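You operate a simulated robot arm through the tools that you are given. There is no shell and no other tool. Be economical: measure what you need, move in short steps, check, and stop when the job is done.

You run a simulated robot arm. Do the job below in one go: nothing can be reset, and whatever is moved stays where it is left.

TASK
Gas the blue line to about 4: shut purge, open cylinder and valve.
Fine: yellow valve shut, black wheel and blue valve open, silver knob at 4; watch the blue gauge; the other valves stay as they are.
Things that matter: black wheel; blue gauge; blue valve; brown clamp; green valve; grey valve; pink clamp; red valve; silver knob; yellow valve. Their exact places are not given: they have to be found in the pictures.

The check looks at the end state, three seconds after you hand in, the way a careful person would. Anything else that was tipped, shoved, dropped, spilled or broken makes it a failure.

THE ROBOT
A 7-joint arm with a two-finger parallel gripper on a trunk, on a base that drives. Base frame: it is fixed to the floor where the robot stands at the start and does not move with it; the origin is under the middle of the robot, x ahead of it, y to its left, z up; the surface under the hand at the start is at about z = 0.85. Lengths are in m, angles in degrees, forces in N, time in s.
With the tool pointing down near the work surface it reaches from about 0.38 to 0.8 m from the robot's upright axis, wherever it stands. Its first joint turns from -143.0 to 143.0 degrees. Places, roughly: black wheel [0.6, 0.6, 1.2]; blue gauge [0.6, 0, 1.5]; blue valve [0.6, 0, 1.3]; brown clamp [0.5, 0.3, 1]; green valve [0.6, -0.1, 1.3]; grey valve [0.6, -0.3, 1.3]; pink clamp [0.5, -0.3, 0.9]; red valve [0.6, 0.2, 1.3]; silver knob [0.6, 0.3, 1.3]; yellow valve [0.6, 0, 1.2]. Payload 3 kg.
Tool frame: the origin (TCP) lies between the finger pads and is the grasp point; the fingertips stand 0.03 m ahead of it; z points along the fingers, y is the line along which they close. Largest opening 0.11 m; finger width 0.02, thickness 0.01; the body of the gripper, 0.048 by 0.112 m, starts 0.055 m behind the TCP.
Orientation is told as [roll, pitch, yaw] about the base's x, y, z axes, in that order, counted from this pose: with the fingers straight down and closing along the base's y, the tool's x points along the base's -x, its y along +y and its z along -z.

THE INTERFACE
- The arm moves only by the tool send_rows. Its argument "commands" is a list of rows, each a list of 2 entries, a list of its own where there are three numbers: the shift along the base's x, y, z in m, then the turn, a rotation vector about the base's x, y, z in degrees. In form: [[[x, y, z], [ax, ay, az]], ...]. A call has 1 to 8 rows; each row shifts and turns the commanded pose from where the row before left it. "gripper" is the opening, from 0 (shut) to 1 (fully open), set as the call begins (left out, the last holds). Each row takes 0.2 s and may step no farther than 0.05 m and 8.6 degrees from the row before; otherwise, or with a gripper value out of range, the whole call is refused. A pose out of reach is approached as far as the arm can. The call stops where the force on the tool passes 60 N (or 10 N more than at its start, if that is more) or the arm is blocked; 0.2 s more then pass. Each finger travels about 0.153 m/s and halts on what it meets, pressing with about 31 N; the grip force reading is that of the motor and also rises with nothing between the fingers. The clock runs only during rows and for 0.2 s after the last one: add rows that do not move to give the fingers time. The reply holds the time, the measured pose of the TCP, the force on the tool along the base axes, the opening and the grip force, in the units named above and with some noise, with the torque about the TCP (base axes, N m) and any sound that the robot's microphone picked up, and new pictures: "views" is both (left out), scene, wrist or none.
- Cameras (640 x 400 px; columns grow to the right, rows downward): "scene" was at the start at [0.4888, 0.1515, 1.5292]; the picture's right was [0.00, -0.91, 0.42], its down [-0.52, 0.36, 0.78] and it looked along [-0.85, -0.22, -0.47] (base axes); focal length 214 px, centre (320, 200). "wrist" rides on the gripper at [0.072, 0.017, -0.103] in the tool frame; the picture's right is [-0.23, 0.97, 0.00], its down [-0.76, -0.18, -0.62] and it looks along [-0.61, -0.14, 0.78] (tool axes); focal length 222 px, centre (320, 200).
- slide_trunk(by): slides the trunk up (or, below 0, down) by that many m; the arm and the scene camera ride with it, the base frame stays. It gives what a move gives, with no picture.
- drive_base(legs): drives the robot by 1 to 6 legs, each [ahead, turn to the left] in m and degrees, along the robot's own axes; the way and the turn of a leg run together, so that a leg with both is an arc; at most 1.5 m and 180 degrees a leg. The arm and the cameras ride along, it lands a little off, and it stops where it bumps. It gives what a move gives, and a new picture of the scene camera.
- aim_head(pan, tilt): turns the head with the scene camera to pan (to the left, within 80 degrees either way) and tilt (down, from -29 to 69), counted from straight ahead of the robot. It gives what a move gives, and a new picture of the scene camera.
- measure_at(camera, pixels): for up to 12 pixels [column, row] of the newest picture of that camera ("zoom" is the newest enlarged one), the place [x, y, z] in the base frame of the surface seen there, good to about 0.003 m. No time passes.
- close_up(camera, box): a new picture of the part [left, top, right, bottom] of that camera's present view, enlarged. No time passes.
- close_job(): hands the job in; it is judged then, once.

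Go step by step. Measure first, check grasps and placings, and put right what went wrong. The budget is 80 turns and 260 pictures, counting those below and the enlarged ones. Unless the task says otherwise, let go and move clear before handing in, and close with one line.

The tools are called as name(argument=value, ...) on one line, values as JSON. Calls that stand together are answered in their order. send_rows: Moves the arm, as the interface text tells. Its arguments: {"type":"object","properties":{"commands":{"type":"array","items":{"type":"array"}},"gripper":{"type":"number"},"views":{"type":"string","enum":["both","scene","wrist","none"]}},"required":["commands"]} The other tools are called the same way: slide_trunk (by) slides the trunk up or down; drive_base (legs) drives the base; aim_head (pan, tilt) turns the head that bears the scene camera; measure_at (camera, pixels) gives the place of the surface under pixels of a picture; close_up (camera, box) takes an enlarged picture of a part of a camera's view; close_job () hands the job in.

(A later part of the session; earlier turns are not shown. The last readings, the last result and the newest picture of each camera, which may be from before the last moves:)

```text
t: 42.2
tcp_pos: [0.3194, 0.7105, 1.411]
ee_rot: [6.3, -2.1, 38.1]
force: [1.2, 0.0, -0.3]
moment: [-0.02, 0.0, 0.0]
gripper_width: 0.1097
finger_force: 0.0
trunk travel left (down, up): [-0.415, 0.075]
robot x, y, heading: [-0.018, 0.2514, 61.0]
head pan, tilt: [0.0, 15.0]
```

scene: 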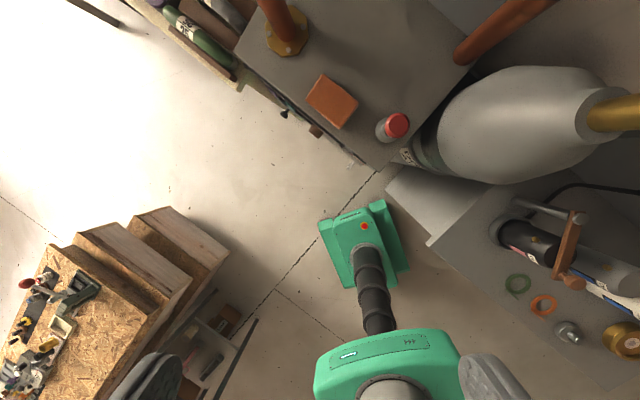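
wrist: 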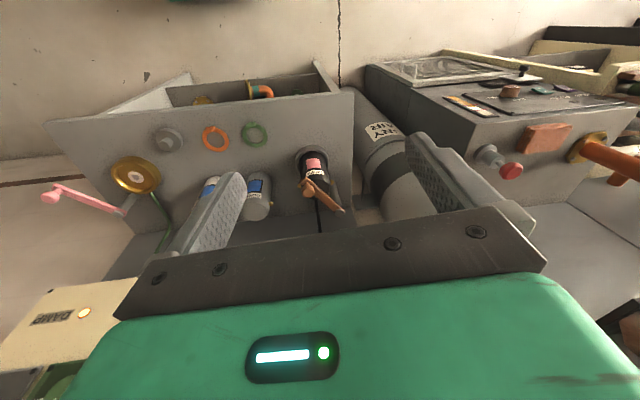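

The height limits the reach. I'll raise the trunk 0.07 and approach with a lower z relative to the shoulder.

slide_trunk(by=0.07)

send_rows(commands=[[[0.02, -0.02, -0.03], [-1, 0, -2]], [[0.03, -0.02, -0.03], [-1, 0, -2]], [[0.04, -0.02, -0.02], [-1, 0, -2]], [[0.04, -0.02, -0.02], [-1, 0, -2]], [[0.04, -0.02, -0.01], [-1, 0, -2]], [[0.03, -0.02, 0], [-1, 1, -2]]])

```text
t: 43.3
tcp_pos: [0.3184, 0.7094, 1.4806]
ee_rot: [6.4, -2.1, 38.0]
force: [-0.1, -0.1, 0.0]
moment: [-0.03, 0.0, -0.02]
gripper_width: 0.1101
finger_force: 0.1
trunk travel left (down, up): [-0.485, 0.005]
robot x, y, heading: [-0.016, 0.2535, 60.6]
head pan, tilt: [0.0, 15.0]
```

```text
t: 44.7
tcp_pos: [0.4914, 0.5925, 1.3596]
ee_rot: [1.7, 1.7, 25.6]
force: [1.7, -2.0, -0.7]
moment: [0.12, 0.12, -0.03]
gripper_width: 0.1105
finger_force: 0.0
out of reach, approached as far as the arm can: row 5, 6
trunk travel left (down, up): [-0.485, 0.005]
robot x, y, heading: [-0.0192, 0.2505, 60.8]
head pan, tilt: [0.0, 15.0]
```

scene: 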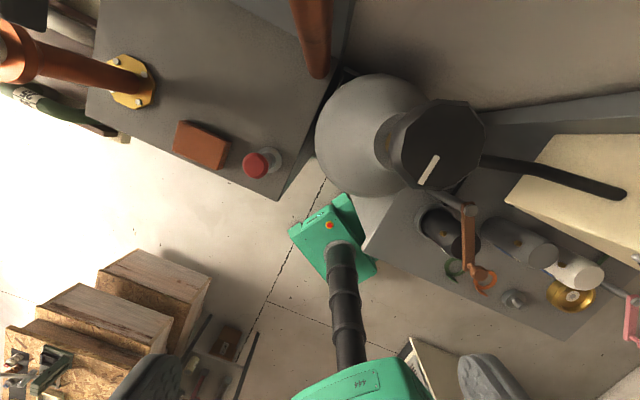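
wrist: 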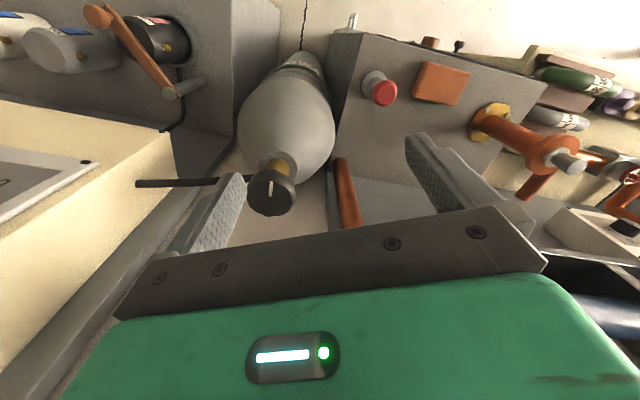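

The wheel is now in clear view at scene px (437,147) with its white mark. Measuring it and nearby obstacles.

measure_at(camera="scene", pixels=[[440, 145], [405, 150], [483, 140], [440, 102], [432, 188], [428, 175], [435, 158], [320, 40], [545, 160], [480, 120], [560, 95], [510, 165]])

close_up(camera="scene", box=[360, 80, 520, 180])

```text
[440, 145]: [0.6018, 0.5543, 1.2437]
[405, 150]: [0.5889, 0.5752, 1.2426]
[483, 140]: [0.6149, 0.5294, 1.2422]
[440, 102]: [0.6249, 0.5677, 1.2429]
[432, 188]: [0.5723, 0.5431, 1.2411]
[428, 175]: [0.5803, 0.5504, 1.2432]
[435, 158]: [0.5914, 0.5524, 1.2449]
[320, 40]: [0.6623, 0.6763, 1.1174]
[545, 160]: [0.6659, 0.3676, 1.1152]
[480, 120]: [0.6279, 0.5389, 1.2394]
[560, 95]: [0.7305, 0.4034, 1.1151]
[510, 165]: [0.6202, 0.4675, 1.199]
```

```text
4.00 times, centred on (440, 130) of scene
```

zoom: 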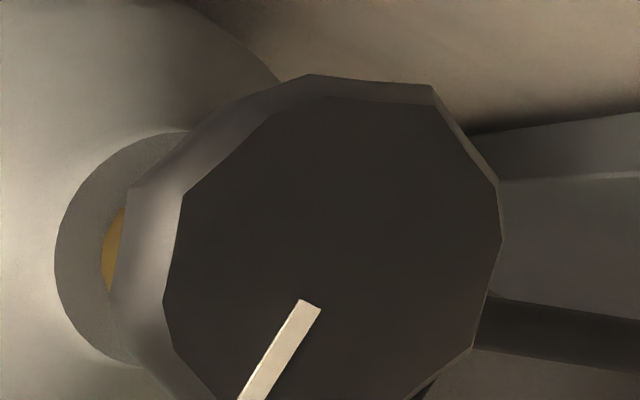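

The wheel's centre is (0.600, 0.5525), z top 1.243. The arm is near its limit at this height, so I need the base closer; checking the base footprint versus bench.

measure_at(camera="scene", pixels=[[292, 232], [345, 197], [374, 268], [330, 288], [362, 245], [372, 215], [280, 196], [325, 250], [300, 220], [350, 285]])

send_rows(commands=[[[0.03, -0.015, -0.03], [0, 0, 0]], [[0.03, -0.015, -0.02], [0, 0, 0]]], views="none")

```text
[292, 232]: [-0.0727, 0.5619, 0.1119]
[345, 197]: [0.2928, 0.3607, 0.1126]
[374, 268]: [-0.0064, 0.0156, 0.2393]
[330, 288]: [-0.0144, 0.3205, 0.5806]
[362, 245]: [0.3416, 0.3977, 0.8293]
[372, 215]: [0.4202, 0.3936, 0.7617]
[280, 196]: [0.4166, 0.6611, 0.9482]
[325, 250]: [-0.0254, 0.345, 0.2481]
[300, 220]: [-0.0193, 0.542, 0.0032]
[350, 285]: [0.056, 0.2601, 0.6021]
```

```text
t: 45.3
tcp_pos: [0.4977, 0.5834, 1.3114]
ee_rot: [1.7, 1.8, 26.2]
force: [0.6, -0.3, 0.0]
moment: [0.04, -0.02, 0.01]
gripper_width: 0.1099
finger_force: 0.0
out of reach, approached as far as the arm can: row 1, 2
trunk travel left (down, up): [-0.485, 0.005]
robot x, y, heading: [-0.0142, 0.2562, 61.1]
head pan, tilt: [0.0, 15.0]
```

The base corner reaches 0.33 m from centre; moving 0.16 m ahead keeps ~4 cm from the bench (x 0.334, y<0.39). I'll pull the hand back 0.1 m first, then drive.

send_rows(commands=[[[-0.04, 0, 0.01], [0, 0, 0]], [[-0.04, 0, 0.01], [0, 0, 0]], [[-0.03, 0, 0], [0, 0, 0]]], views="none")

drive_base(legs=[[0.16, 0]])

```text
t: 46.1
tcp_pos: [0.3846, 0.583, 1.3333]
ee_rot: [1.7, 1.9, 26.1]
force: [0.0, 0.1, -0.6]
moment: [0.0, -0.01, -0.03]
gripper_width: 0.1101
finger_force: 0.1
trunk travel left (down, up): [-0.485, 0.005]
robot x, y, heading: [-0.0179, 0.2521, 61.0]
head pan, tilt: [0.0, 15.0]
```

```text
t: 47.6
tcp_pos: [0.4562, 0.7098, 1.3334]
ee_rot: [1.6, 2.0, 26.1]
force: [-0.1, -1.0, 0.0]
moment: [0.04, -0.02, -0.02]
gripper_width: 0.11
finger_force: 0.1
trunk travel left (down, up): [-0.485, 0.005]
robot x, y, heading: [0.0566, 0.3806, 60.9]
head pan, tilt: [0.0, 15.0]
stopped in leg 1: the robot was blocked; the commanded pose is now the measured one
```

scene: 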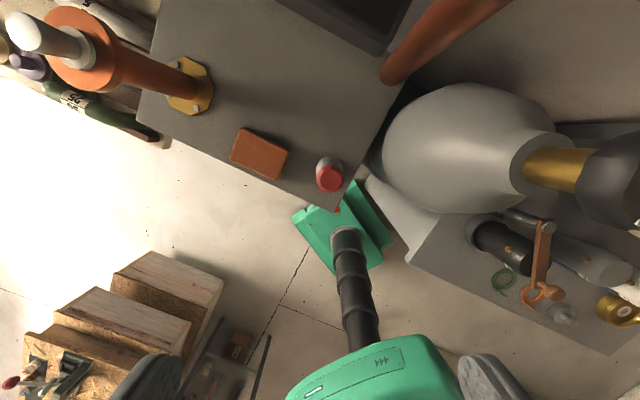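

The base touched something and stopped at (0.057, 0.381). I'll back off 1.5 cm and then move the hand over the wheel.

drive_base(legs=[[-0.015, 0]])

send_rows(commands=[[[0.018, -0.019, 0], [0, 0, -6.5]], [[0.018, -0.019, 0], [0, 0, -6.5]], [[0.018, -0.019, 0], [0, 0, -6.5]], [[0.018, -0.019, 0], [0, 0, -6.5]], [[0.018, -0.019, 0], [0, 0, -6.5]], [[0.018, -0.019, 0], [0, 0, -6.5]], [[0.018, -0.018, 0], [0, 0, -6.5]], [[0.018, -0.012, 0], [0, 0, -6.5]]])

```text
t: 48.3
tcp_pos: [0.4491, 0.6974, 1.3342]
ee_rot: [1.7, 1.8, 26.1]
force: [0.0, -0.4, 0.6]
moment: [-0.02, 0.02, 0.0]
gripper_width: 0.11
finger_force: 0.1
trunk travel left (down, up): [-0.485, 0.005]
robot x, y, heading: [0.0517, 0.3708, 60.8]
head pan, tilt: [0.0, 15.0]
```

scene: 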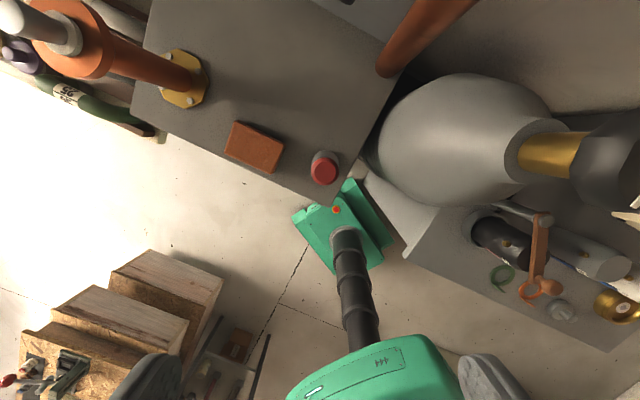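

```text
t: 50.1
tcp_pos: [0.5926, 0.5547, 1.3335]
ee_rot: [1.9, 1.9, -25.9]
force: [-0.5, 0.0, 0.9]
moment: [0.03, -0.03, 0.0]
gripper_width: 0.1101
finger_force: 0.1
trunk travel left (down, up): [-0.485, 0.005]
robot x, y, heading: [0.0452, 0.3678, 60.9]
head pan, tilt: [0.0, 15.0]
```

scene: 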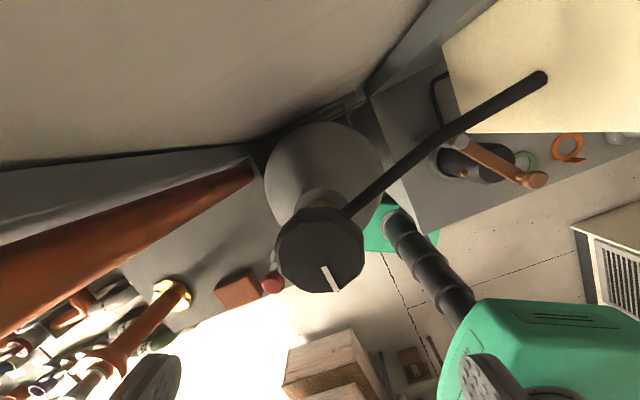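
wrist: 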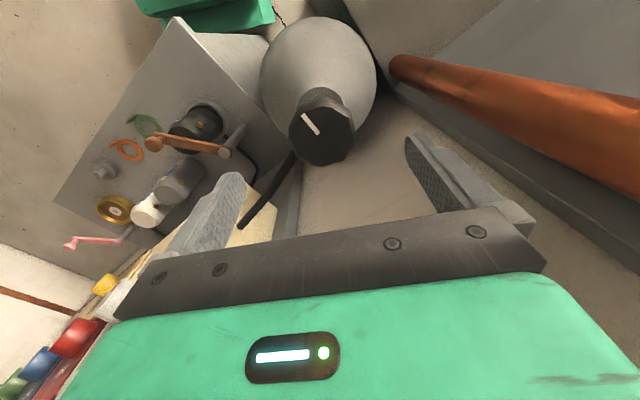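

Hand is over the wheel at (0.593, 0.555), clear of the orange pipe. Straighten the 2° tilt, centre, and descend to TCP z≈1.245.

send_rows(commands=[[[0.0074, -0.002, 0], [-2.5, -0.9, 0]], [[0, 0, -0.03], [0, 0, 0]], [[0, 0, -0.03], [0, 0, 0]], [[0, 0, -0.027], [0, 0, 0]], [[0, 0, 0], [0, 0, 0]]])

```text
t: 51.3
tcp_pos: [0.597, 0.5519, 1.2472]
ee_rot: [-0.2, 0.0, -25.9]
force: [0.5, 0.2, -0.3]
moment: [0.01, 0.01, -0.03]
gripper_width: 0.1101
finger_force: 0.0
trunk travel left (down, up): [-0.485, 0.005]
robot x, y, heading: [0.0479, 0.3666, 60.9]
head pan, tilt: [0.0, 15.0]
```

scene: 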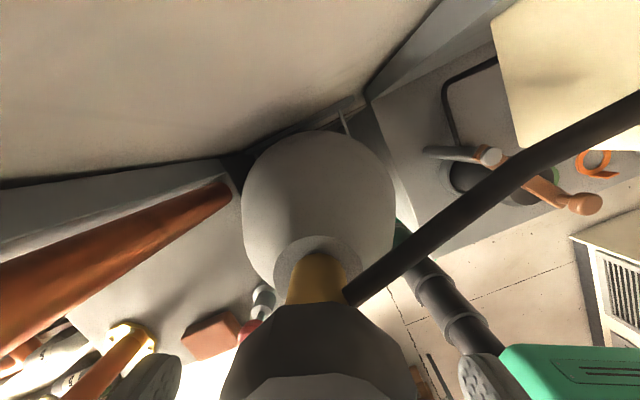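
wrist: 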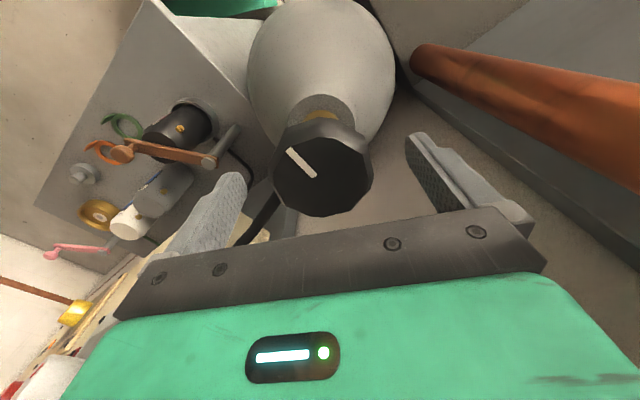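

The wheel is between the fingers, tips at z≈1.217 above the hose (1.20). Closing.

send_rows(commands=[[[0, 0, 0], [0, 0, 0]], [[0, 0, 0], [0, 0, 0]], [[0, 0, 0], [0, 0, 0]]], gripper=0, views="wrist")

send_rows(commands=[[[0, 0, 0], [0, 0, 8]], [[0, 0, 0], [0, 0, 8]], [[0, 0, 0], [0, 0, 8]], [[0, 0, 0], [0, 0, 8]]], views="wrist")

```text
t: 52.1
tcp_pos: [0.5995, 0.5533, 1.2462]
ee_rot: [-0.2, 0.0, -26.0]
force: [0.7, 5.7, -0.2]
moment: [0.83, -0.35, -0.01]
gripper_width: 0.063
finger_force: 44.3
trunk travel left (down, up): [-0.485, 0.005]
robot x, y, heading: [0.0463, 0.3709, 60.7]
head pan, tilt: [0.0, 15.0]
```

wrist: 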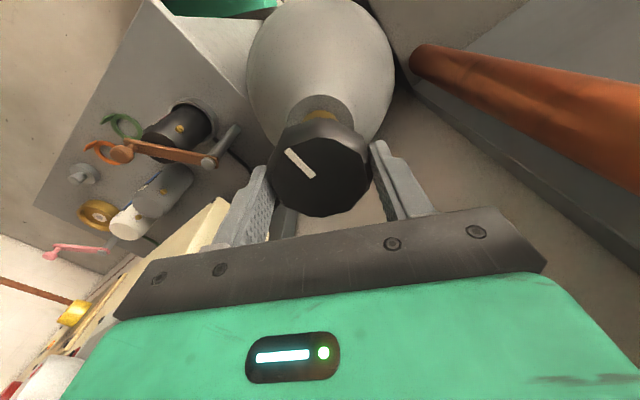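

```text
t: 53.1
tcp_pos: [0.6013, 0.5536, 1.2481]
ee_rot: [-1.2, 0.8, 2.9]
force: [-24.2, -24.1, 10.7]
moment: [-0.41, 0.83, 0.1]
gripper_width: 0.0631
finger_force: 45.3
out of reach, approached as far as the arm can: row 4
trunk travel left (down, up): [-0.485, 0.005]
robot x, y, heading: [0.0467, 0.3705, 61.1]
head pan, tilt: [0.0, 15.0]
```

wrist: 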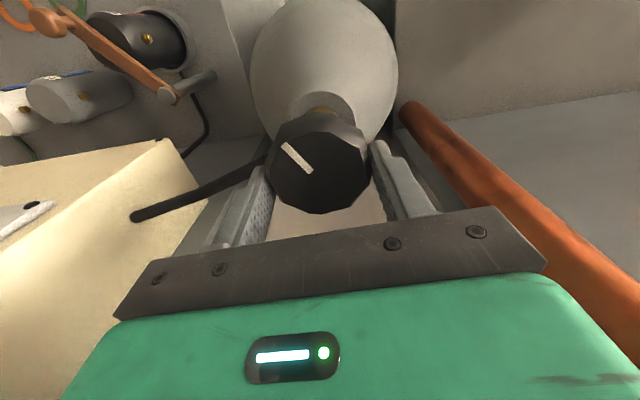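

The wheel turned ~29° with the fingers (mark moved along). Row 4 was marginal in reach; trying a little more.

send_rows(commands=[[[-0.001, 0, 0], [0, 0, 8]], [[0, 0, 0], [0, 0, 8]], [[0, 0, 0], [0, 0, 8]]], views="wrist")

```text
t: 53.5
tcp_pos: [0.6057, 0.5547, 1.2466]
ee_rot: [-1.5, 1.7, 6.5]
force: [-40.5, -20.1, 9.9]
moment: [0.57, -4.29, -2.38]
gripper_width: 0.0632
finger_force: 44.9
out of reach, approached as far as the arm can: row 1
trunk travel left (down, up): [-0.485, 0.005]
robot x, y, heading: [0.0439, 0.3707, 61.0]
head pan, tilt: [0.0, 15.0]
stopped in row 1: the force on the tool passed its limit at 105 N (the readings are from after the stop); the commanded pose is now the measured one
```

wrist: 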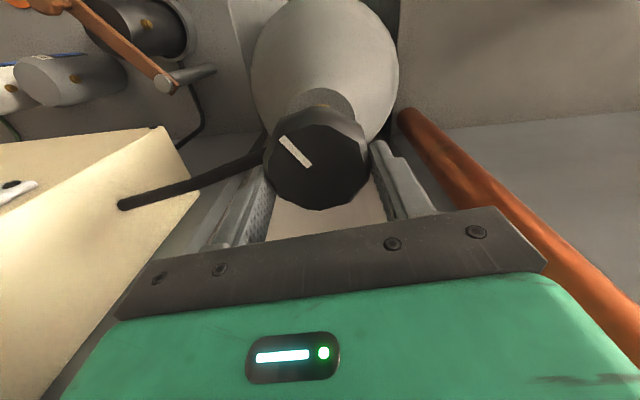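

Reach limit in this pose, and the force rose. I'll release, rise a bit, and probe the yaw range in free air.

send_rows(commands=[[[0, 0, 0], [0, 0, 0]], [[0, 0, 0], [0, 0, 0]], [[-0.006, -0.002, 0], [0, 0, 0]], [[0, 0, 0.02], [1.5, -1.7, 0]], [[0, 0, 0.03], [0, 0, 0]]], gripper=1, views="none")

send_rows(commands=[[[0, 0, 0], [0, 0, 8]], [[0, 0, 0], [0, 0, 8]], [[0, 0, 0], [0, 0, 8]]], views="wrist")

```text
t: 54.7
tcp_pos: [0.6089, 0.5599, 1.2981]
ee_rot: [-0.1, -0.3, 6.9]
force: [-16.7, 0.0, -5.6]
moment: [0.28, -1.05, -0.48]
gripper_width: 0.1098
finger_force: 0.0
out of reach, approached as far as the arm can: row 3
trunk travel left (down, up): [-0.485, 0.005]
robot x, y, heading: [0.0493, 0.3694, 61.2]
head pan, tilt: [0.0, 15.0]
```

```text
t: 55.5
tcp_pos: [0.6107, 0.5546, 1.3065]
ee_rot: [-0.1, -1.0, 30.2]
force: [-10.6, -3.7, 2.3]
moment: [0.46, -1.42, -0.08]
gripper_width: 0.1102
finger_force: 0.0
out of reach, approached as far as the arm can: row 2, 3
trunk travel left (down, up): [-0.485, 0.005]
robot x, y, heading: [0.0456, 0.3694, 61.1]
head pan, tilt: [0.0, 15.0]
```

wrist: 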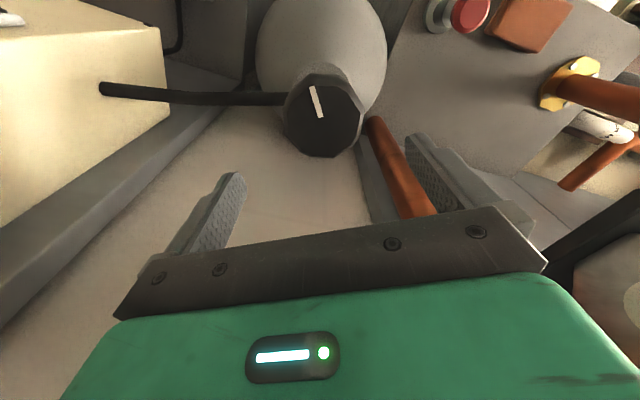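

Free in the air there's still -10…-16 N in x: something on the hand (probably the head unit, as before) leans on the wall behind. I'll tilt the head back to its starting angle and see whether the force vanishes.

aim_head(pan=0, tilt=58)

```text
t: 56.6
tcp_pos: [0.6109, 0.557, 1.3063]
ee_rot: [-0.3, -0.9, 30.1]
force: [0.3, 0.7, 0.5]
moment: [0.0, -0.06, -0.01]
gripper_width: 0.1102
finger_force: 0.2
trunk travel left (down, up): [-0.485, 0.005]
robot x, y, heading: [0.0491, 0.3687, 60.7]
head pan, tilt: [0.0, 58.0]
```

scene: 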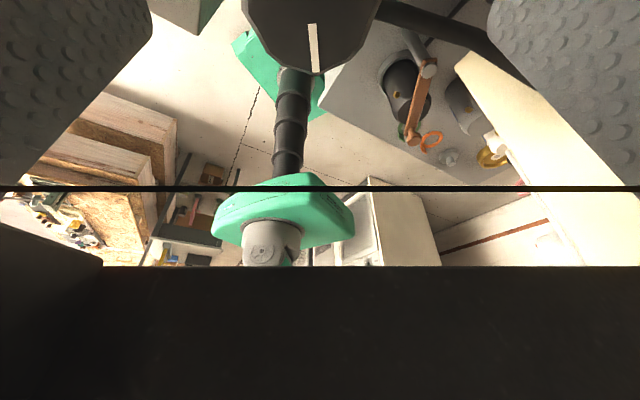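

Force gone: the head needs to stay at tilt 58 here. Now test free rotation: go to centre and down to yaw -45 direction, checking reach.

send_rows(commands=[[[-0.011, -0.0045, 0], [0, 1, 0]], [[0, 0, 0], [0, 0, 8]], [[0, 0, 0], [0, 0, 8]], [[0, 0, 0], [0, 0, 8]]], views="none")

```text
t: 57.6
tcp_pos: [0.6116, 0.5565, 1.3053]
ee_rot: [-0.2, -0.8, 30.2]
force: [-0.5, -0.5, -0.2]
moment: [0.03, 0.03, 0.03]
gripper_width: 0.1101
finger_force: 0.0
out of reach, approached as far as the arm can: row 1, 2, 3, 4
trunk travel left (down, up): [-0.485, 0.005]
robot x, y, heading: [0.0511, 0.3669, 60.8]
head pan, tilt: [0.0, 58.0]
```

A joint limit caps yaw at around +30 here. Ratcheting works anyway; I'll check how far negative the yaw can go.

send_rows(commands=[[[0, 0, 0], [0, 0, -8]], [[0, 0, 0], [0, 0, -8]], [[0, 0, 0], [0, 0, -8]], [[-0.006, -0.002, 0], [0, 0, -8]], [[-0.005, -0.002, 0], [0, 0, -8]], [[0, 0, 0], [0, 0, -8]], [[0, 0, 0], [0, 0, -8]], [[0, 0, 0], [0, 0, -8]]], views="none")

send_rows(commands=[[[0, 0, 0], [0, 0, -8]], [[0, 0, 0], [0, 0, -8]], [[0, 0, 0], [0, 0, -8]], [[0, 0, 0], [0, 0, -8]], [[0, 0, 0], [0, 0, -8]]], views="wrist")

```text
t: 59.4
tcp_pos: [0.5996, 0.5532, 1.3055]
ee_rot: [-0.2, -1.0, -34.1]
force: [-0.2, -0.3, 0.0]
moment: [0.0, 0.0, 0.01]
gripper_width: 0.1099
finger_force: 0.0
trunk travel left (down, up): [-0.485, 0.005]
robot x, y, heading: [0.0511, 0.3685, 61.2]
head pan, tilt: [0.0, 58.0]
```

```text
t: 60.6
tcp_pos: [0.5988, 0.5537, 1.3058]
ee_rot: [-0.2, -0.9, -74.0]
force: [0.0, 0.5, 0.6]
moment: [-0.03, -0.01, 0.02]
gripper_width: 0.1101
finger_force: 0.1
trunk travel left (down, up): [-0.485, 0.005]
robot x, y, heading: [0.046, 0.3685, 60.8]
head pan, tilt: [0.0, 58.0]
```

wrist: 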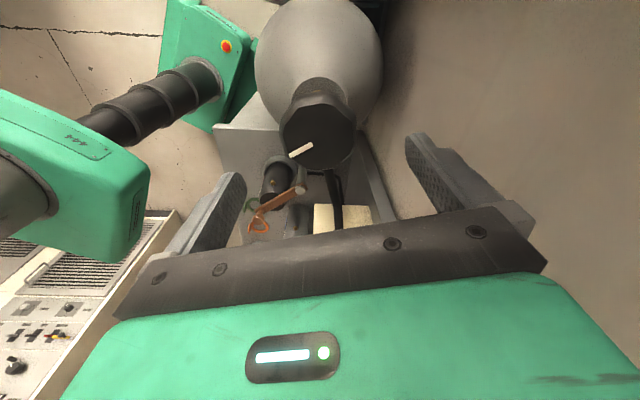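

Yaw -74 is fine, giving a ~75° stroke. Descend, grip and turn.

send_rows(commands=[[[0, 0, -0.03], [0, 0, 0]], [[0.0, 0, -0.03], [0, 0, 0]], [[0, 0, 0], [0, 0, 0]]], views="none")

send_rows(commands=[[[0, 0, 0], [0, 0, 0]], [[0, 0, 0], [0, 0, 0]], [[0, 0, 0], [0, 0, 0]]], gripper=0, views="wrist")

send_rows(commands=[[[0, 0, 0], [0, 0, 8]], [[0, 0, 0], [0, 0, 8]], [[0, 0, 0], [0, 0, 8]], [[0, 0, 0], [0, 0, 8]], [[0, 0, 0], [0, 0, 8]], [[0, 0, 0], [0, 0, 8]], [[0, 0, 0], [0, 0, 8]], [[0, 0, 0], [0, 0, 8]]], views="wrist")

```text
t: 61.4
tcp_pos: [0.5999, 0.5527, 1.2456]
ee_rot: [-0.2, -0.9, -73.9]
force: [0.1, -0.5, -0.9]
moment: [-0.01, -0.01, -0.02]
gripper_width: 0.11
finger_force: 0.1
trunk travel left (down, up): [-0.485, 0.005]
robot x, y, heading: [0.045, 0.3655, 61.0]
head pan, tilt: [0.0, 58.0]
```

```text
t: 62.2
tcp_pos: [0.6003, 0.5524, 1.2444]
ee_rot: [-0.2, -0.9, -73.8]
force: [-12.6, -2.4, -8.2]
moment: [0.08, 0.32, 0.06]
gripper_width: 0.0636
finger_force: 44.3
trunk travel left (down, up): [-0.485, 0.005]
robot x, y, heading: [0.0471, 0.373, 61.1]
head pan, tilt: [0.0, 58.0]
```

wrist: 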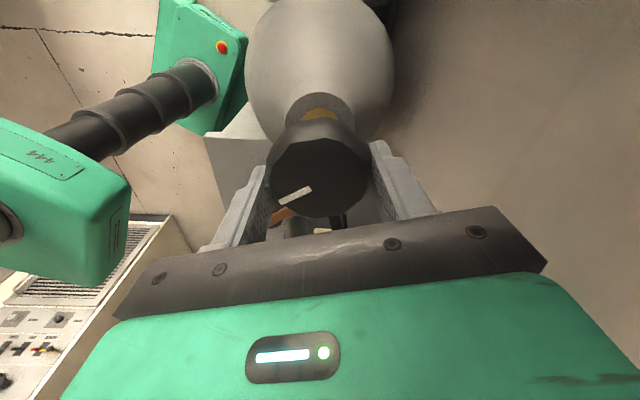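

```text
t: 64.0
tcp_pos: [0.598, 0.5514, 1.2444]
ee_rot: [-0.2, -1.0, -9.8]
force: [-1.5, -1.2, -3.3]
moment: [0.13, 0.09, -0.58]
gripper_width: 0.0634
finger_force: 45.1
trunk travel left (down, up): [-0.485, 0.005]
robot x, y, heading: [0.0449, 0.3688, 61.0]
head pan, tilt: [0.0, 58.0]
```

wrist: 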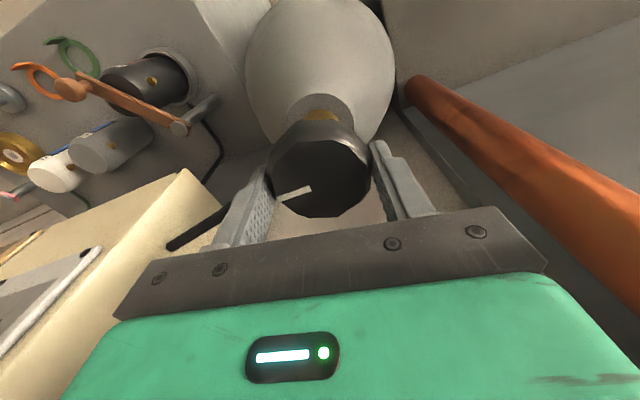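

The wheel has turned ~90° in total, with a bit of slip at the end (moment -0.58), maybe the stop. One more small push to see.

send_rows(commands=[[[0, 0, 0], [0, 0, 6]]], views="wrist")

```text
t: 64.4
tcp_pos: [0.5998, 0.5526, 1.2447]
ee_rot: [-0.1, -0.9, -3.9]
force: [0.4, 0.3, 0.3]
moment: [0.19, 0.06, -1.53]
gripper_width: 0.0633
finger_force: 45.3
trunk travel left (down, up): [-0.485, 0.005]
robot x, y, heading: [0.0444, 0.3689, 60.9]
head pan, tilt: [0.0, 58.0]
```

wrist: 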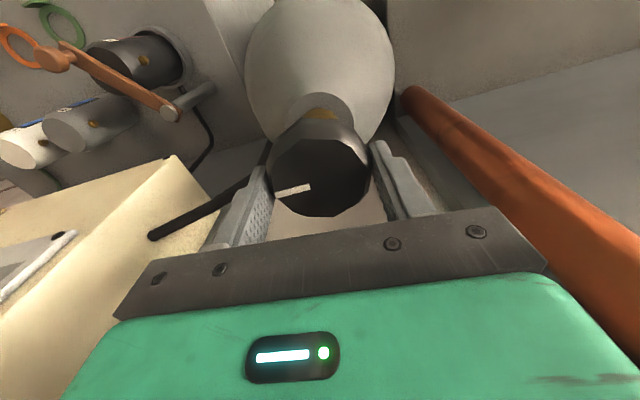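

The stop is firm (moment -1.5, fingers slip): the cylinder is open. Release, lift and bring the hand back.

send_rows(commands=[[[0, 0, 0], [0, 0, 0]], [[0, 0, 0], [0, 0, 0]], [[0, 0, 0], [0, 0, 0]], [[0, 0, 0.04], [0, 0, 0]], [[0, 0, 0.045], [0, 0, 0]], [[-0.02, 0.03, 0], [0, 0, 0]], [[-0.03, 0.03, 0], [0, 0, 2]], [[-0.03, 0.03, 0], [0, 0, 2]]], gripper=1, views="wrist")

```text
t: 66.2
tcp_pos: [0.5169, 0.6424, 1.3295]
ee_rot: [-0.1, -0.9, 0.1]
force: [0.5, -0.8, 0.4]
moment: [0.02, 0.0, -0.01]
gripper_width: 0.1098
finger_force: 0.1
trunk travel left (down, up): [-0.485, 0.005]
robot x, y, heading: [0.0506, 0.3681, 61.0]
head pan, tilt: [0.0, 58.0]
```

wrist: 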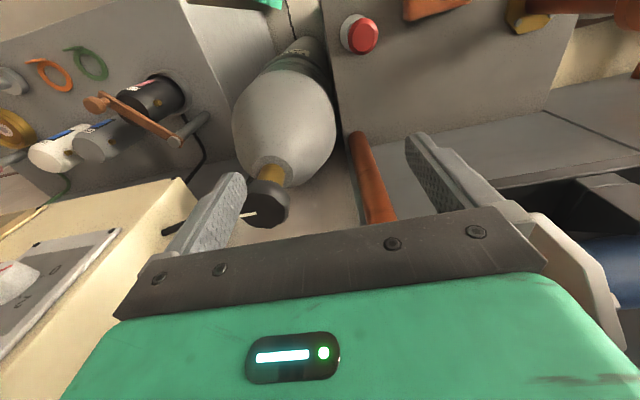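

Wheel's mark now points toward the panel (-y), 90° from before. Pull the hand back further, then drive back.

send_rows(commands=[[[-0.03, 0.015, 0], [0, 0, 4]], [[-0.04, 0.015, 0], [0, 0, 4]], [[-0.04, 0.01, 0], [0, 0, 4]]], views="none")

drive_base(legs=[[-0.435, 0], [0, -61]])

```text
t: 67.0
tcp_pos: [0.4256, 0.7106, 1.3462]
ee_rot: [-0.3, -0.6, 12.2]
force: [-0.1, 0.8, 0.3]
moment: [0.0, -0.02, -0.01]
gripper_width: 0.1095
finger_force: 0.1
out of reach, approached as far as the arm can: row 2, 3
trunk travel left (down, up): [-0.485, 0.005]
robot x, y, heading: [0.0478, 0.3696, 60.8]
head pan, tilt: [0.0, 58.0]
```

```text
t: 72.4
tcp_pos: [0.322, -0.1729, 1.3467]
ee_rot: [-0.4, -0.8, -48.1]
force: [-0.6, 0.6, -0.4]
moment: [-0.05, 0.01, 0.03]
gripper_width: 0.1098
finger_force: 0.2
trunk travel left (down, up): [-0.485, 0.005]
robot x, y, heading: [-0.166, 0.0243, 0.5]
head pan, tilt: [0.0, 58.0]
stopped in leg 2: the robot was blocked; the commanded pose is now the measured one
```

scene: 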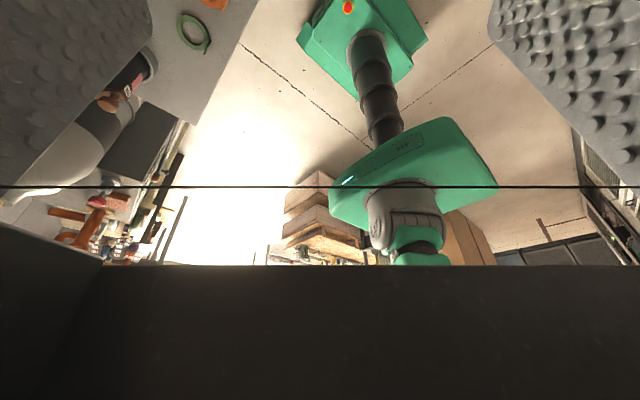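

Base is back near (-0.17, 0.02), heading 0.5°. Lower the trunk 0.19 as before, then unwind the yaw while moving left.

send_rows(commands=[[[0.005, 0.035, 0], [0, 0, 8]], [[0.005, 0.045, 0], [0, 0, 8]], [[0, 0.045, 0], [0, 0, 8]], [[0, 0.045, 0], [0, 0, 8]], [[0, 0.045, 0], [0, 0, 8]], [[0, 0.045, 0], [0, 0, 8]]], views="none")

slide_trunk(by=-0.12)

send_rows(commands=[[[0.01, 0.015, 0.01], [0, -8.2, 0]], [[0.01, 0.015, 0.01], [0, -8.2, 0]], [[0.01, 0.015, 0.01], [0, -8.2, 0]], [[0.01, 0.015, 0.01], [0, -8.2, 0]], [[0.01, 0.015, 0.01], [0, -8.2, 0]], [[0.01, 0.015, 0.01], [0, -8.2, 0]], [[0.01, 0.015, 0.01], [0, -8.2, 0]]], views="wrist")

```text
t: 73.8
tcp_pos: [0.3961, 0.1215, 1.3659]
ee_rot: [-0.8, -0.9, -5.7]
force: [-0.1, -0.3, -0.2]
moment: [0.01, -0.03, -0.02]
gripper_width: 0.1099
finger_force: 0.1
out of reach, approached as far as the arm can: row 1, 2, 3, 4, 5, 6
trunk travel left (down, up): [-0.485, 0.005]
robot x, y, heading: [-0.1606, 0.0247, 0.8]
head pan, tilt: [0.0, 58.0]
```

```text
t: 75.3
tcp_pos: [0.394, 0.1209, 1.2449]
ee_rot: [-0.8, -0.9, -5.8]
force: [0.5, 0.6, 0.5]
moment: [0.03, 0.03, 0.0]
gripper_width: 0.11
finger_force: 0.1
trunk travel left (down, up): [-0.365, 0.125]
robot x, y, heading: [-0.1649, 0.0266, 0.6]
head pan, tilt: [0.0, 58.0]
```

```text
t: 76.9
tcp_pos: [0.5178, 0.2543, 1.3579]
ee_rot: [8.5, -57.7, -11.2]
force: [-1.0, -0.2, -0.2]
moment: [0.01, -0.01, 0.03]
gripper_width: 0.1099
finger_force: 0.0
out of reach, approached as far as the arm can: row 1, 2, 3, 4, 5, 6, 7
trunk travel left (down, up): [-0.365, 0.125]
robot x, y, heading: [-0.1652, 0.02, 1.0]
head pan, tilt: [0.0, 58.0]
```

wrist: 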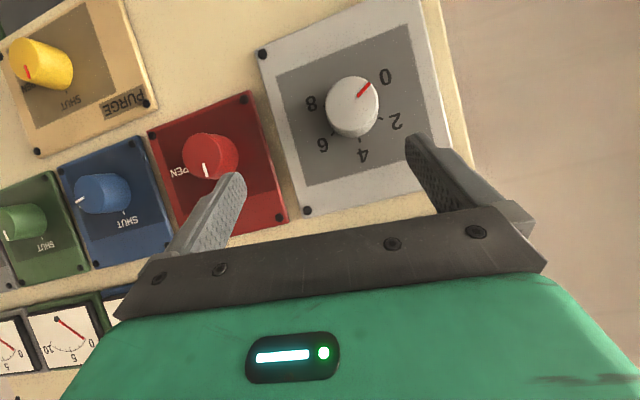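

Nearly level, in front of the silver knob (wrist px (352,105)). Finish levelling at x≈0.47, then roll to -60°.

send_rows(commands=[[[-0.013, 0.004, -0.012], [0, -8, 0.25]], [[-0.013, 0.004, -0.012], [0, -8, 0.25]], [[-0.012, 0.004, -0.012], [0, -8, 0.25]], [[-0.012, 0.004, -0.012], [0, -8, 0.25]], [[0, 0, 0], [-8, 0, 0]], [[0, 0, 0], [-8, 0, 0]], [[0, 0, 0], [-8, 0, 0]], [[0, 0, 0], [-8, 0, 0]]], views="none")

send_rows(commands=[[[0, 0, 0], [-8, 0, 0]], [[0, 0, 0], [-8, 0, 0]], [[0, 0, 0], [-8, 0, 0]], [[0, 0, 0], [-8, 0, 0]]], views="none")

aim_head(pan=0, tilt=20)

```text
t: 77.9
tcp_pos: [0.5596, 0.2587, 1.46]
ee_rot: [45.7, -82.7, -45.8]
force: [-72.5, -10.6, -14.0]
moment: [-0.14, -0.47, 3.59]
gripper_width: 0.1034
finger_force: 0.0
out of reach, approached as far as the arm can: row 1, 2, 3, 4
trunk travel left (down, up): [-0.365, 0.125]
robot x, y, heading: [-0.1659, 0.0259, 0.8]
head pan, tilt: [0.0, 58.0]
stopped in row 4: the force on the tool passed its limit at 99 N (the readings are from after the stop); the commanded pose is now the measured one
```

```text
t: 78.9
tcp_pos: [0.5588, 0.2585, 1.4635]
ee_rot: [-81.0, -62.8, 79.4]
force: [-57.7, 5.7, 27.8]
moment: [2.08, 0.21, 3.17]
gripper_width: 0.1054
finger_force: 0.1
out of reach, approached as far as the arm can: row 4
trunk travel left (down, up): [-0.365, 0.125]
robot x, y, heading: [-0.1629, 0.0245, 1.0]
head pan, tilt: [0.0, 58.0]
```

```text
t: 79.9
tcp_pos: [0.5594, 0.2571, 1.4624]
ee_rot: [-80.6, -63.1, 78.9]
force: [-54.4, 10.5, 34.8]
moment: [1.96, -0.05, 3.24]
gripper_width: 0.107
finger_force: 0.0
trunk travel left (down, up): [-0.365, 0.125]
robot x, y, heading: [-0.1661, 0.0247, 1.2]
head pan, tilt: [0.0, 20.0]
```

scene: 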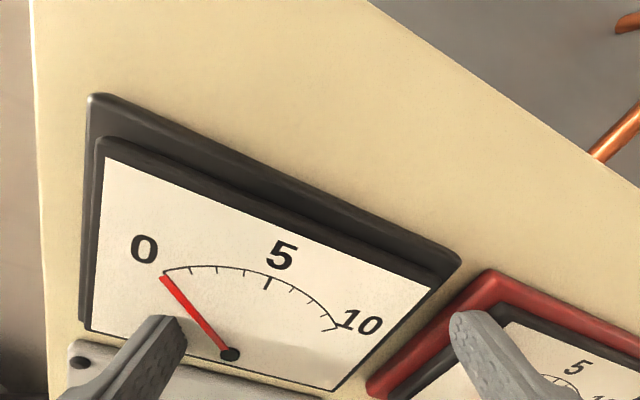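

The out-of-reach approach slid the fingertips up against the gauge (force -55 N, x tip ≈0.589). I'll back the base straight off to relieve it.

drive_base(legs=[[-0.06, 0]])

```text
t: 80.6
tcp_pos: [0.5604, 0.2595, 1.4612]
ee_rot: [-81.9, -64.1, 81.3]
force: [-154.3, -20.0, -13.7]
moment: [-2.45, 1.63, 4.36]
gripper_width: 0.1054
finger_force: 0.2
trunk travel left (down, up): [-0.365, 0.125]
robot x, y, heading: [-0.1682, 0.024, 1.0]
head pan, tilt: [0.0, 20.0]
stopped in leg 1: the force on the tool passed its limit at 78 N (the readings are from after the stop); the commanded pose is now the measured one
```

scene: 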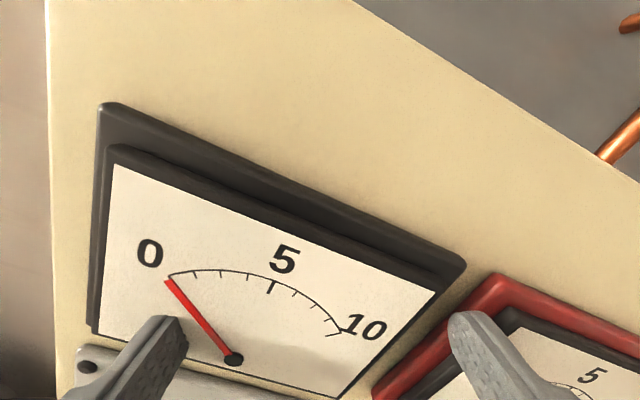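

Force got transiently worse. Try a small arm step back (-x), no rotation.

send_rows(commands=[[[-0.01, 0, 0], [0, 0, 0]]], views="none")

```text
t: 81.0
tcp_pos: [0.5617, 0.2568, 1.4621]
ee_rot: [-81.8, -63.9, 81.2]
force: [-87.1, 11.9, 56.5]
moment: [1.32, -1.69, 1.78]
gripper_width: 0.1056
finger_force: 0.1
trunk travel left (down, up): [-0.365, 0.125]
robot x, y, heading: [-0.1639, 0.0234, 1.3]
head pan, tilt: [0.0, 20.0]
```

send_rows(commands=[[[-0.03, 0, 0], [0, 0, 0]], [[-0.02, 0, 0], [0, 0, 0]]], views="both")

```text
t: 81.6
tcp_pos: [0.5601, 0.2561, 1.4552]
ee_rot: [-76.0, -62.9, 74.8]
force: [-27.3, -3.1, -18.9]
moment: [1.1, -0.25, -1.5]
gripper_width: 0.1068
finger_force: 0.0
out of reach, approached as far as the arm can: row 1, 2
trunk travel left (down, up): [-0.365, 0.125]
robot x, y, heading: [-0.169, 0.023, 1.2]
head pan, tilt: [0.0, 20.0]
```

scene: 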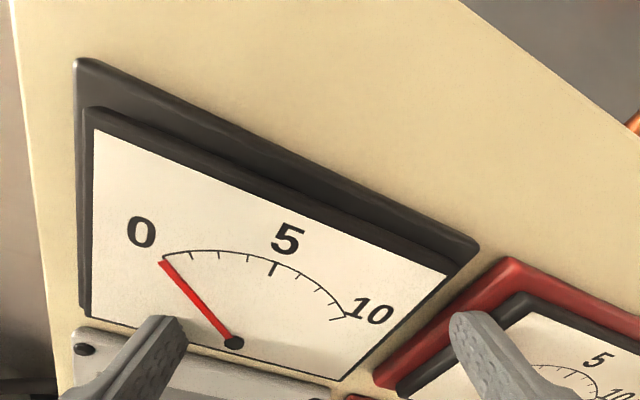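
wrist: 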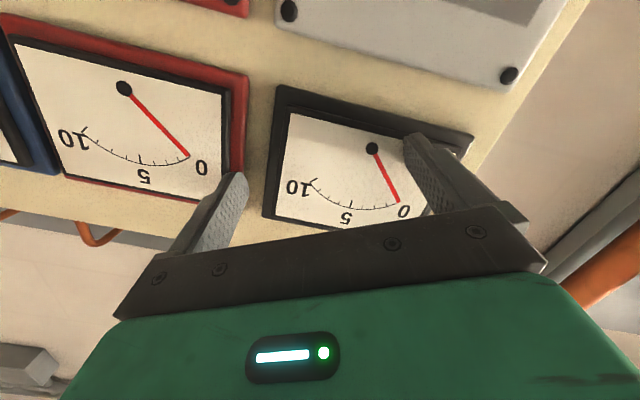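

Force down to -27 N. Try the base backwards again.

drive_base(legs=[[-0.05, 0]])

```text
t: 82.5
tcp_pos: [0.5065, 0.2601, 1.4635]
ee_rot: [-77.8, -63.0, 76.7]
force: [0.0, 0.5, -0.9]
moment: [-0.02, 0.0, -0.03]
gripper_width: 0.1098
finger_force: 0.0
trunk travel left (down, up): [-0.365, 0.125]
robot x, y, heading: [-0.2195, 0.0226, 0.8]
head pan, tilt: [0.0, 20.0]
```

scene: 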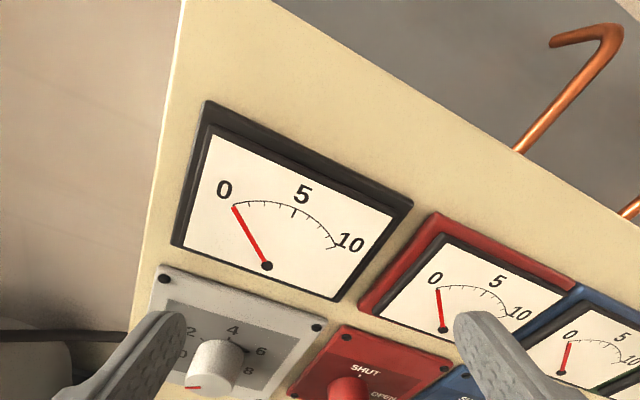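

Free now, gauges look intact. Slide the trunk down 0.15 to bring the hand to z≈1.31 in front of silver (3 cm clear of knobs).

slide_trunk(by=-0.15)

send_rows(commands=[[[-0.02, 0, 0], [0, 0, 0]], [[-0.01, 0, 0], [0, 0, 0]]])

```text
t: 84.3
tcp_pos: [0.506, 0.2592, 1.3134]
ee_rot: [-77.8, -62.9, 76.8]
force: [-0.1, -0.1, -0.6]
moment: [0.02, 0.0, -0.02]
gripper_width: 0.1099
finger_force: 0.0
trunk travel left (down, up): [-0.215, 0.275]
robot x, y, heading: [-0.2166, 0.0266, 0.6]
head pan, tilt: [0.0, 20.0]
```

```text
t: 84.9
tcp_pos: [0.4897, 0.2732, 1.3275]
ee_rot: [-77.7, -63.0, 76.5]
force: [-1.6, 0.0, -0.6]
moment: [0.02, -0.02, 0.02]
gripper_width: 0.11
finger_force: 0.0
out of reach, approached as far as the arm can: row 1, 2
trunk travel left (down, up): [-0.215, 0.275]
robot x, y, heading: [-0.2226, 0.0245, 0.7]
head pan, tilt: [0.0, 20.0]
```

scene: 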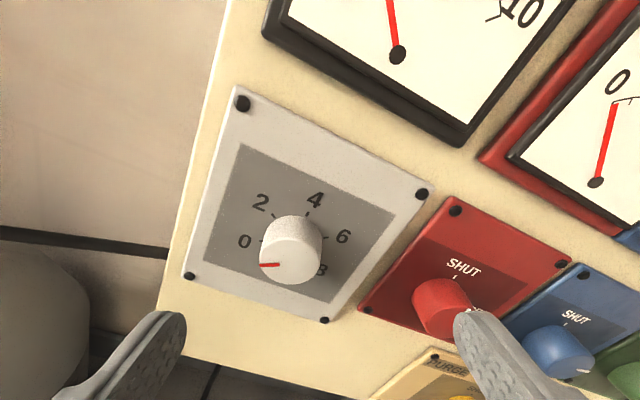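
wrist: 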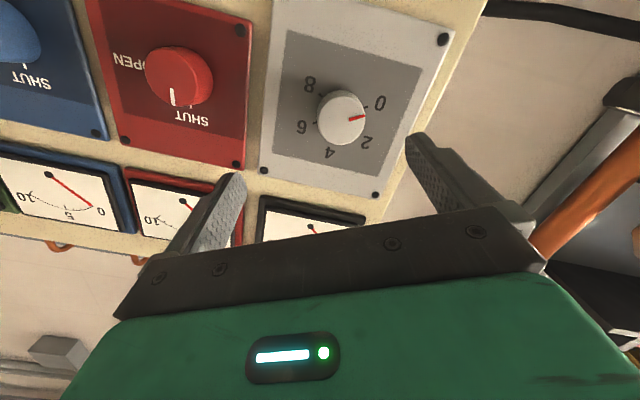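

Silver is still at 0 (px (290,262)). Measuring its face centre and edges.

measure_at(camera="scene", pixels=[[290, 262], [264, 258], [315, 262], [292, 240], [288, 282], [270, 265]])

close_up(camera="scene", box=[210, 180, 370, 280])

```text
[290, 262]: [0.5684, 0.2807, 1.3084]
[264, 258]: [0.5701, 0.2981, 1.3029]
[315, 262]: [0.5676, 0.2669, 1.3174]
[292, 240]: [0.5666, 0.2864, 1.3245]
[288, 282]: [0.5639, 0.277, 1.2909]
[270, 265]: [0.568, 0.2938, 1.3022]
```

```text
4.00 times, centred on (290, 230) of scene
```

zoom: 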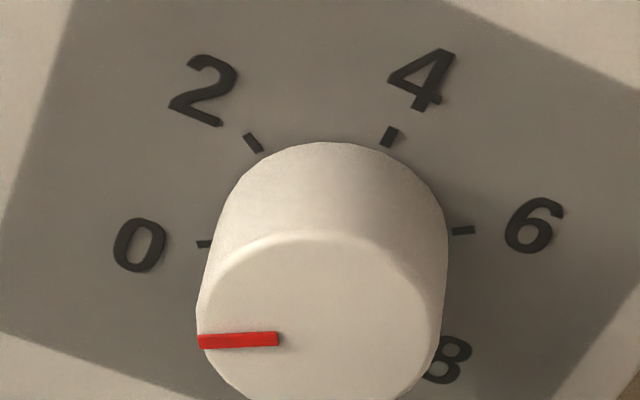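

Marks are 30° per unit, so 0→4 is +120°. The face centre is (0.281, 1.307). The arm works better with the trunk ~0.07 higher; do that then lower and level with the arm, keeping x ≈ 0.48.

slide_trunk(by=0.08)

send_rows(commands=[[[0, 0.002, -0.03], [0, -1, 0.5]], [[0, 0.002, -0.03], [0, -1, 0.5]], [[0, 0.002, -0.03], [0, -1, 0.5]]], views="none")

```text
t: 86.0
tcp_pos: [0.4901, 0.273, 1.4062]
ee_rot: [-77.9, -62.9, 76.5]
force: [0.5, 0.4, -0.6]
moment: [0.0, 0.01, -0.03]
gripper_width: 0.1099
finger_force: 0.0
trunk travel left (down, up): [-0.295, 0.195]
robot x, y, heading: [-0.2128, 0.0259, 1.0]
head pan, tilt: [0.0, 20.0]
```

```text
t: 86.8
tcp_pos: [0.5403, 0.2886, 1.3742]
ee_rot: [-84.3, -63.6, 84.0]
force: [-0.5, -0.6, 1.0]
moment: [0.0, 0.0, -0.01]
gripper_width: 0.11
finger_force: 0.1
out of reach, approached as far as the arm can: row 1, 2, 3
trunk travel left (down, up): [-0.295, 0.195]
robot x, y, heading: [-0.2196, 0.0249, 1.0]
head pan, tilt: [0.0, 20.0]
```

Still hitting a limit and creeping forward: the wrist is in a poor branch. Back the base off for room first, then unwind the roll in free air.

drive_base(legs=[[-0.12, 0]])

send_rows(commands=[[[0, 0, 0], [8, 0, 0]], [[0, 0, 0], [8, 0, 0]], [[0, 0, 0], [8, 0, 0]], [[0, 0, 0], [8, 0, 0]], [[0, 0, 0], [8, 0, 0]]], views="none")

```text
t: 88.1
tcp_pos: [0.4206, 0.2861, 1.3736]
ee_rot: [-84.2, -63.5, 83.7]
force: [0.7, -0.2, 0.0]
moment: [-0.02, -0.02, -0.02]
gripper_width: 0.1101
finger_force: 0.0
trunk travel left (down, up): [-0.295, 0.195]
robot x, y, heading: [-0.342, 0.0214, 1.1]
head pan, tilt: [0.0, 20.0]
```

scene: 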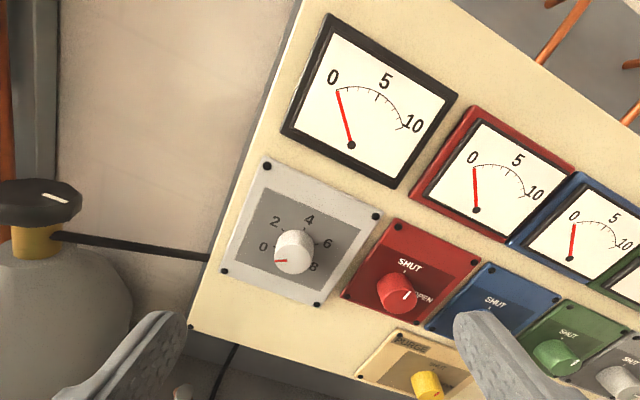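

```text
t: 89.3
tcp_pos: [0.4185, 0.2857, 1.3759]
ee_rot: [78.8, -75.9, -78.4]
force: [0.5, 0.2, 1.7]
moment: [-0.01, -0.03, 0.01]
gripper_width: 0.1102
finger_force: 0.0
trunk travel left (down, up): [-0.295, 0.195]
robot x, y, heading: [-0.3402, 0.025, 1.1]
head pan, tilt: [0.0, 20.0]
```

Rolling that way is within reach. Now test lowering to z 1.31.

send_rows(commands=[[[0, 0, -0.02], [0, 0, 0]], [[0, 0, -0.025], [0, 0, 0]], [[0, 0, -0.025], [0, 0, 0]]], views="none")

```text
t: 90.1
tcp_pos: [0.4481, 0.2819, 1.3466]
ee_rot: [78.2, -76.1, -77.6]
force: [-0.1, 0.8, 0.2]
moment: [-0.01, 0.02, -0.03]
gripper_width: 0.1099
finger_force: 0.1
out of reach, approached as far as the arm can: row 1, 2, 3
trunk travel left (down, up): [-0.295, 0.195]
robot x, y, heading: [-0.339, 0.0224, 0.9]
head pan, tilt: [0.0, 20.0]
```

Still limited in this arm branch. I'll pitch the tool down ~45°, draw in close to the robot and low, then pitch up again as I did the first time.

send_rows(commands=[[[0, 0, 0], [0, 8, 0]], [[0, 0, 0], [0, 8, 0]], [[0, 0, 0], [0, 8, 0]], [[-0.02, 0, 0], [0, 8, 0]], [[-0.04, 0, 0], [0, 8, 0]], [[-0.04, 0, 0], [0, 8, 0]], [[-0.04, 0, 0], [0, 8, 0]], [[-0.04, 0, 0], [0, 8, 0]]], views="none")

send_rows(commands=[[[-0.04, -0.02, 0], [0, 8, 0]], [[-0.04, -0.02, 0], [0, 8, 0]], [[-0.04, -0.02, 0], [0, 0, 0]]], views="none")

```text
t: 91.9
tcp_pos: [0.2678, 0.2407, 1.3415]
ee_rot: [8.8, -30.1, -15.2]
force: [-0.6, -0.6, -0.4]
moment: [-0.01, 0.01, -0.03]
gripper_width: 0.1102
finger_force: 0.2
out of reach, approached as far as the arm can: row 2, 3, 4
trunk travel left (down, up): [-0.295, 0.195]
robot x, y, heading: [-0.3366, 0.0216, 1.0]
head pan, tilt: [0.0, 20.0]
```

```text
t: 92.7
tcp_pos: [0.1608, 0.1668, 1.3289]
ee_rot: [7.1, -11.2, -13.9]
force: [-2.1, -7.1, 0.2]
moment: [0.63, -0.21, -0.05]
gripper_width: 0.11
finger_force: 0.1
trunk travel left (down, up): [-0.295, 0.195]
robot x, y, heading: [-0.3404, 0.0227, 0.9]
head pan, tilt: [0.0, 20.0]
```

Now return to the same arm posture as at the start (relative [0.463, 0.181], z 1.298 for this trunk height), tool straight down.

send_rows(commands=[[[-0.01, 0.01, -0.008], [-2, 3, 3.5]], [[-0.01, 0.01, -0.008], [-2, 3, 3.5]], [[-0.01, 0.01, -0.008], [-2, 3, 3.5]], [[-0.008, 0.007, -0.008], [-2, 3, 3.5]], [[0, 0, 0], [0, 0, 0]]], views="none")

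```text
t: 93.9
tcp_pos: [0.1488, 0.1727, 1.2882]
ee_rot: [-3.7, -5.5, -0.5]
force: [-0.3, 0.4, 0.8]
moment: [0.01, 0.0, 0.01]
gripper_width: 0.1101
finger_force: 0.1
out of reach, approached as far as the arm can: row 2, 3, 4
trunk travel left (down, up): [-0.295, 0.195]
robot x, y, heading: [-0.3397, 0.0228, 0.7]
head pan, tilt: [0.0, 20.0]
```

Even this start posture is now limited, so the elbow sits in another branch. I'll go through the middle of the workspace (low and ahead, free of the bench at x<0.3) to let it unwind.

send_rows(commands=[[[0.008, -0.015, -0.035], [0.5, 0.7, 0]], [[0.008, -0.015, -0.035], [0.5, 0.7, 0]], [[0.008, -0.015, -0.035], [0.5, 0.7, 0]], [[0.008, -0.015, -0.035], [0.5, 0.7, 0]], [[0.008, -0.015, -0.035], [0.5, 0.7, 0]], [[0.008, -0.015, -0.035], [0.5, 0.7, 0]], [[0.008, -0.015, -0.035], [0.5, 0.7, 0]], [[0.008, -0.015, 0], [0, 0, 0]]], views="wrist")

```text
t: 95.9
tcp_pos: [0.2448, 0.1657, 1.0653]
ee_rot: [-0.4, -0.5, 7.1]
force: [-0.4, 1.7, -0.7]
moment: [-0.19, -0.06, 0.03]
gripper_width: 0.1101
finger_force: 0.0
out of reach, approached as far as the arm can: row 1, 2, 3, 4
trunk travel left (down, up): [-0.295, 0.195]
robot x, y, heading: [-0.3365, 0.0236, 1.0]
head pan, tilt: [0.0, 20.0]
stopped in row 8: the arm was blocked; the commanded pose is now the measured one
```

wrist: 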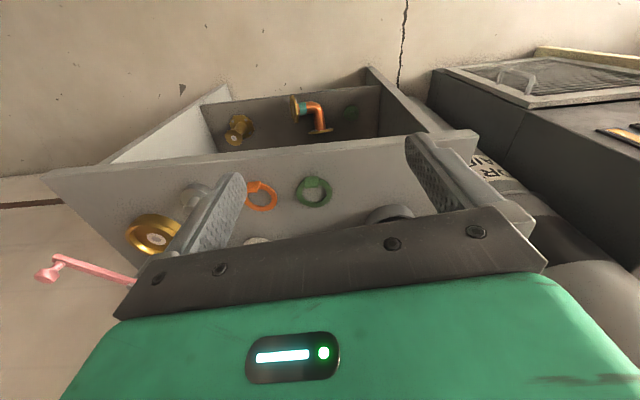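

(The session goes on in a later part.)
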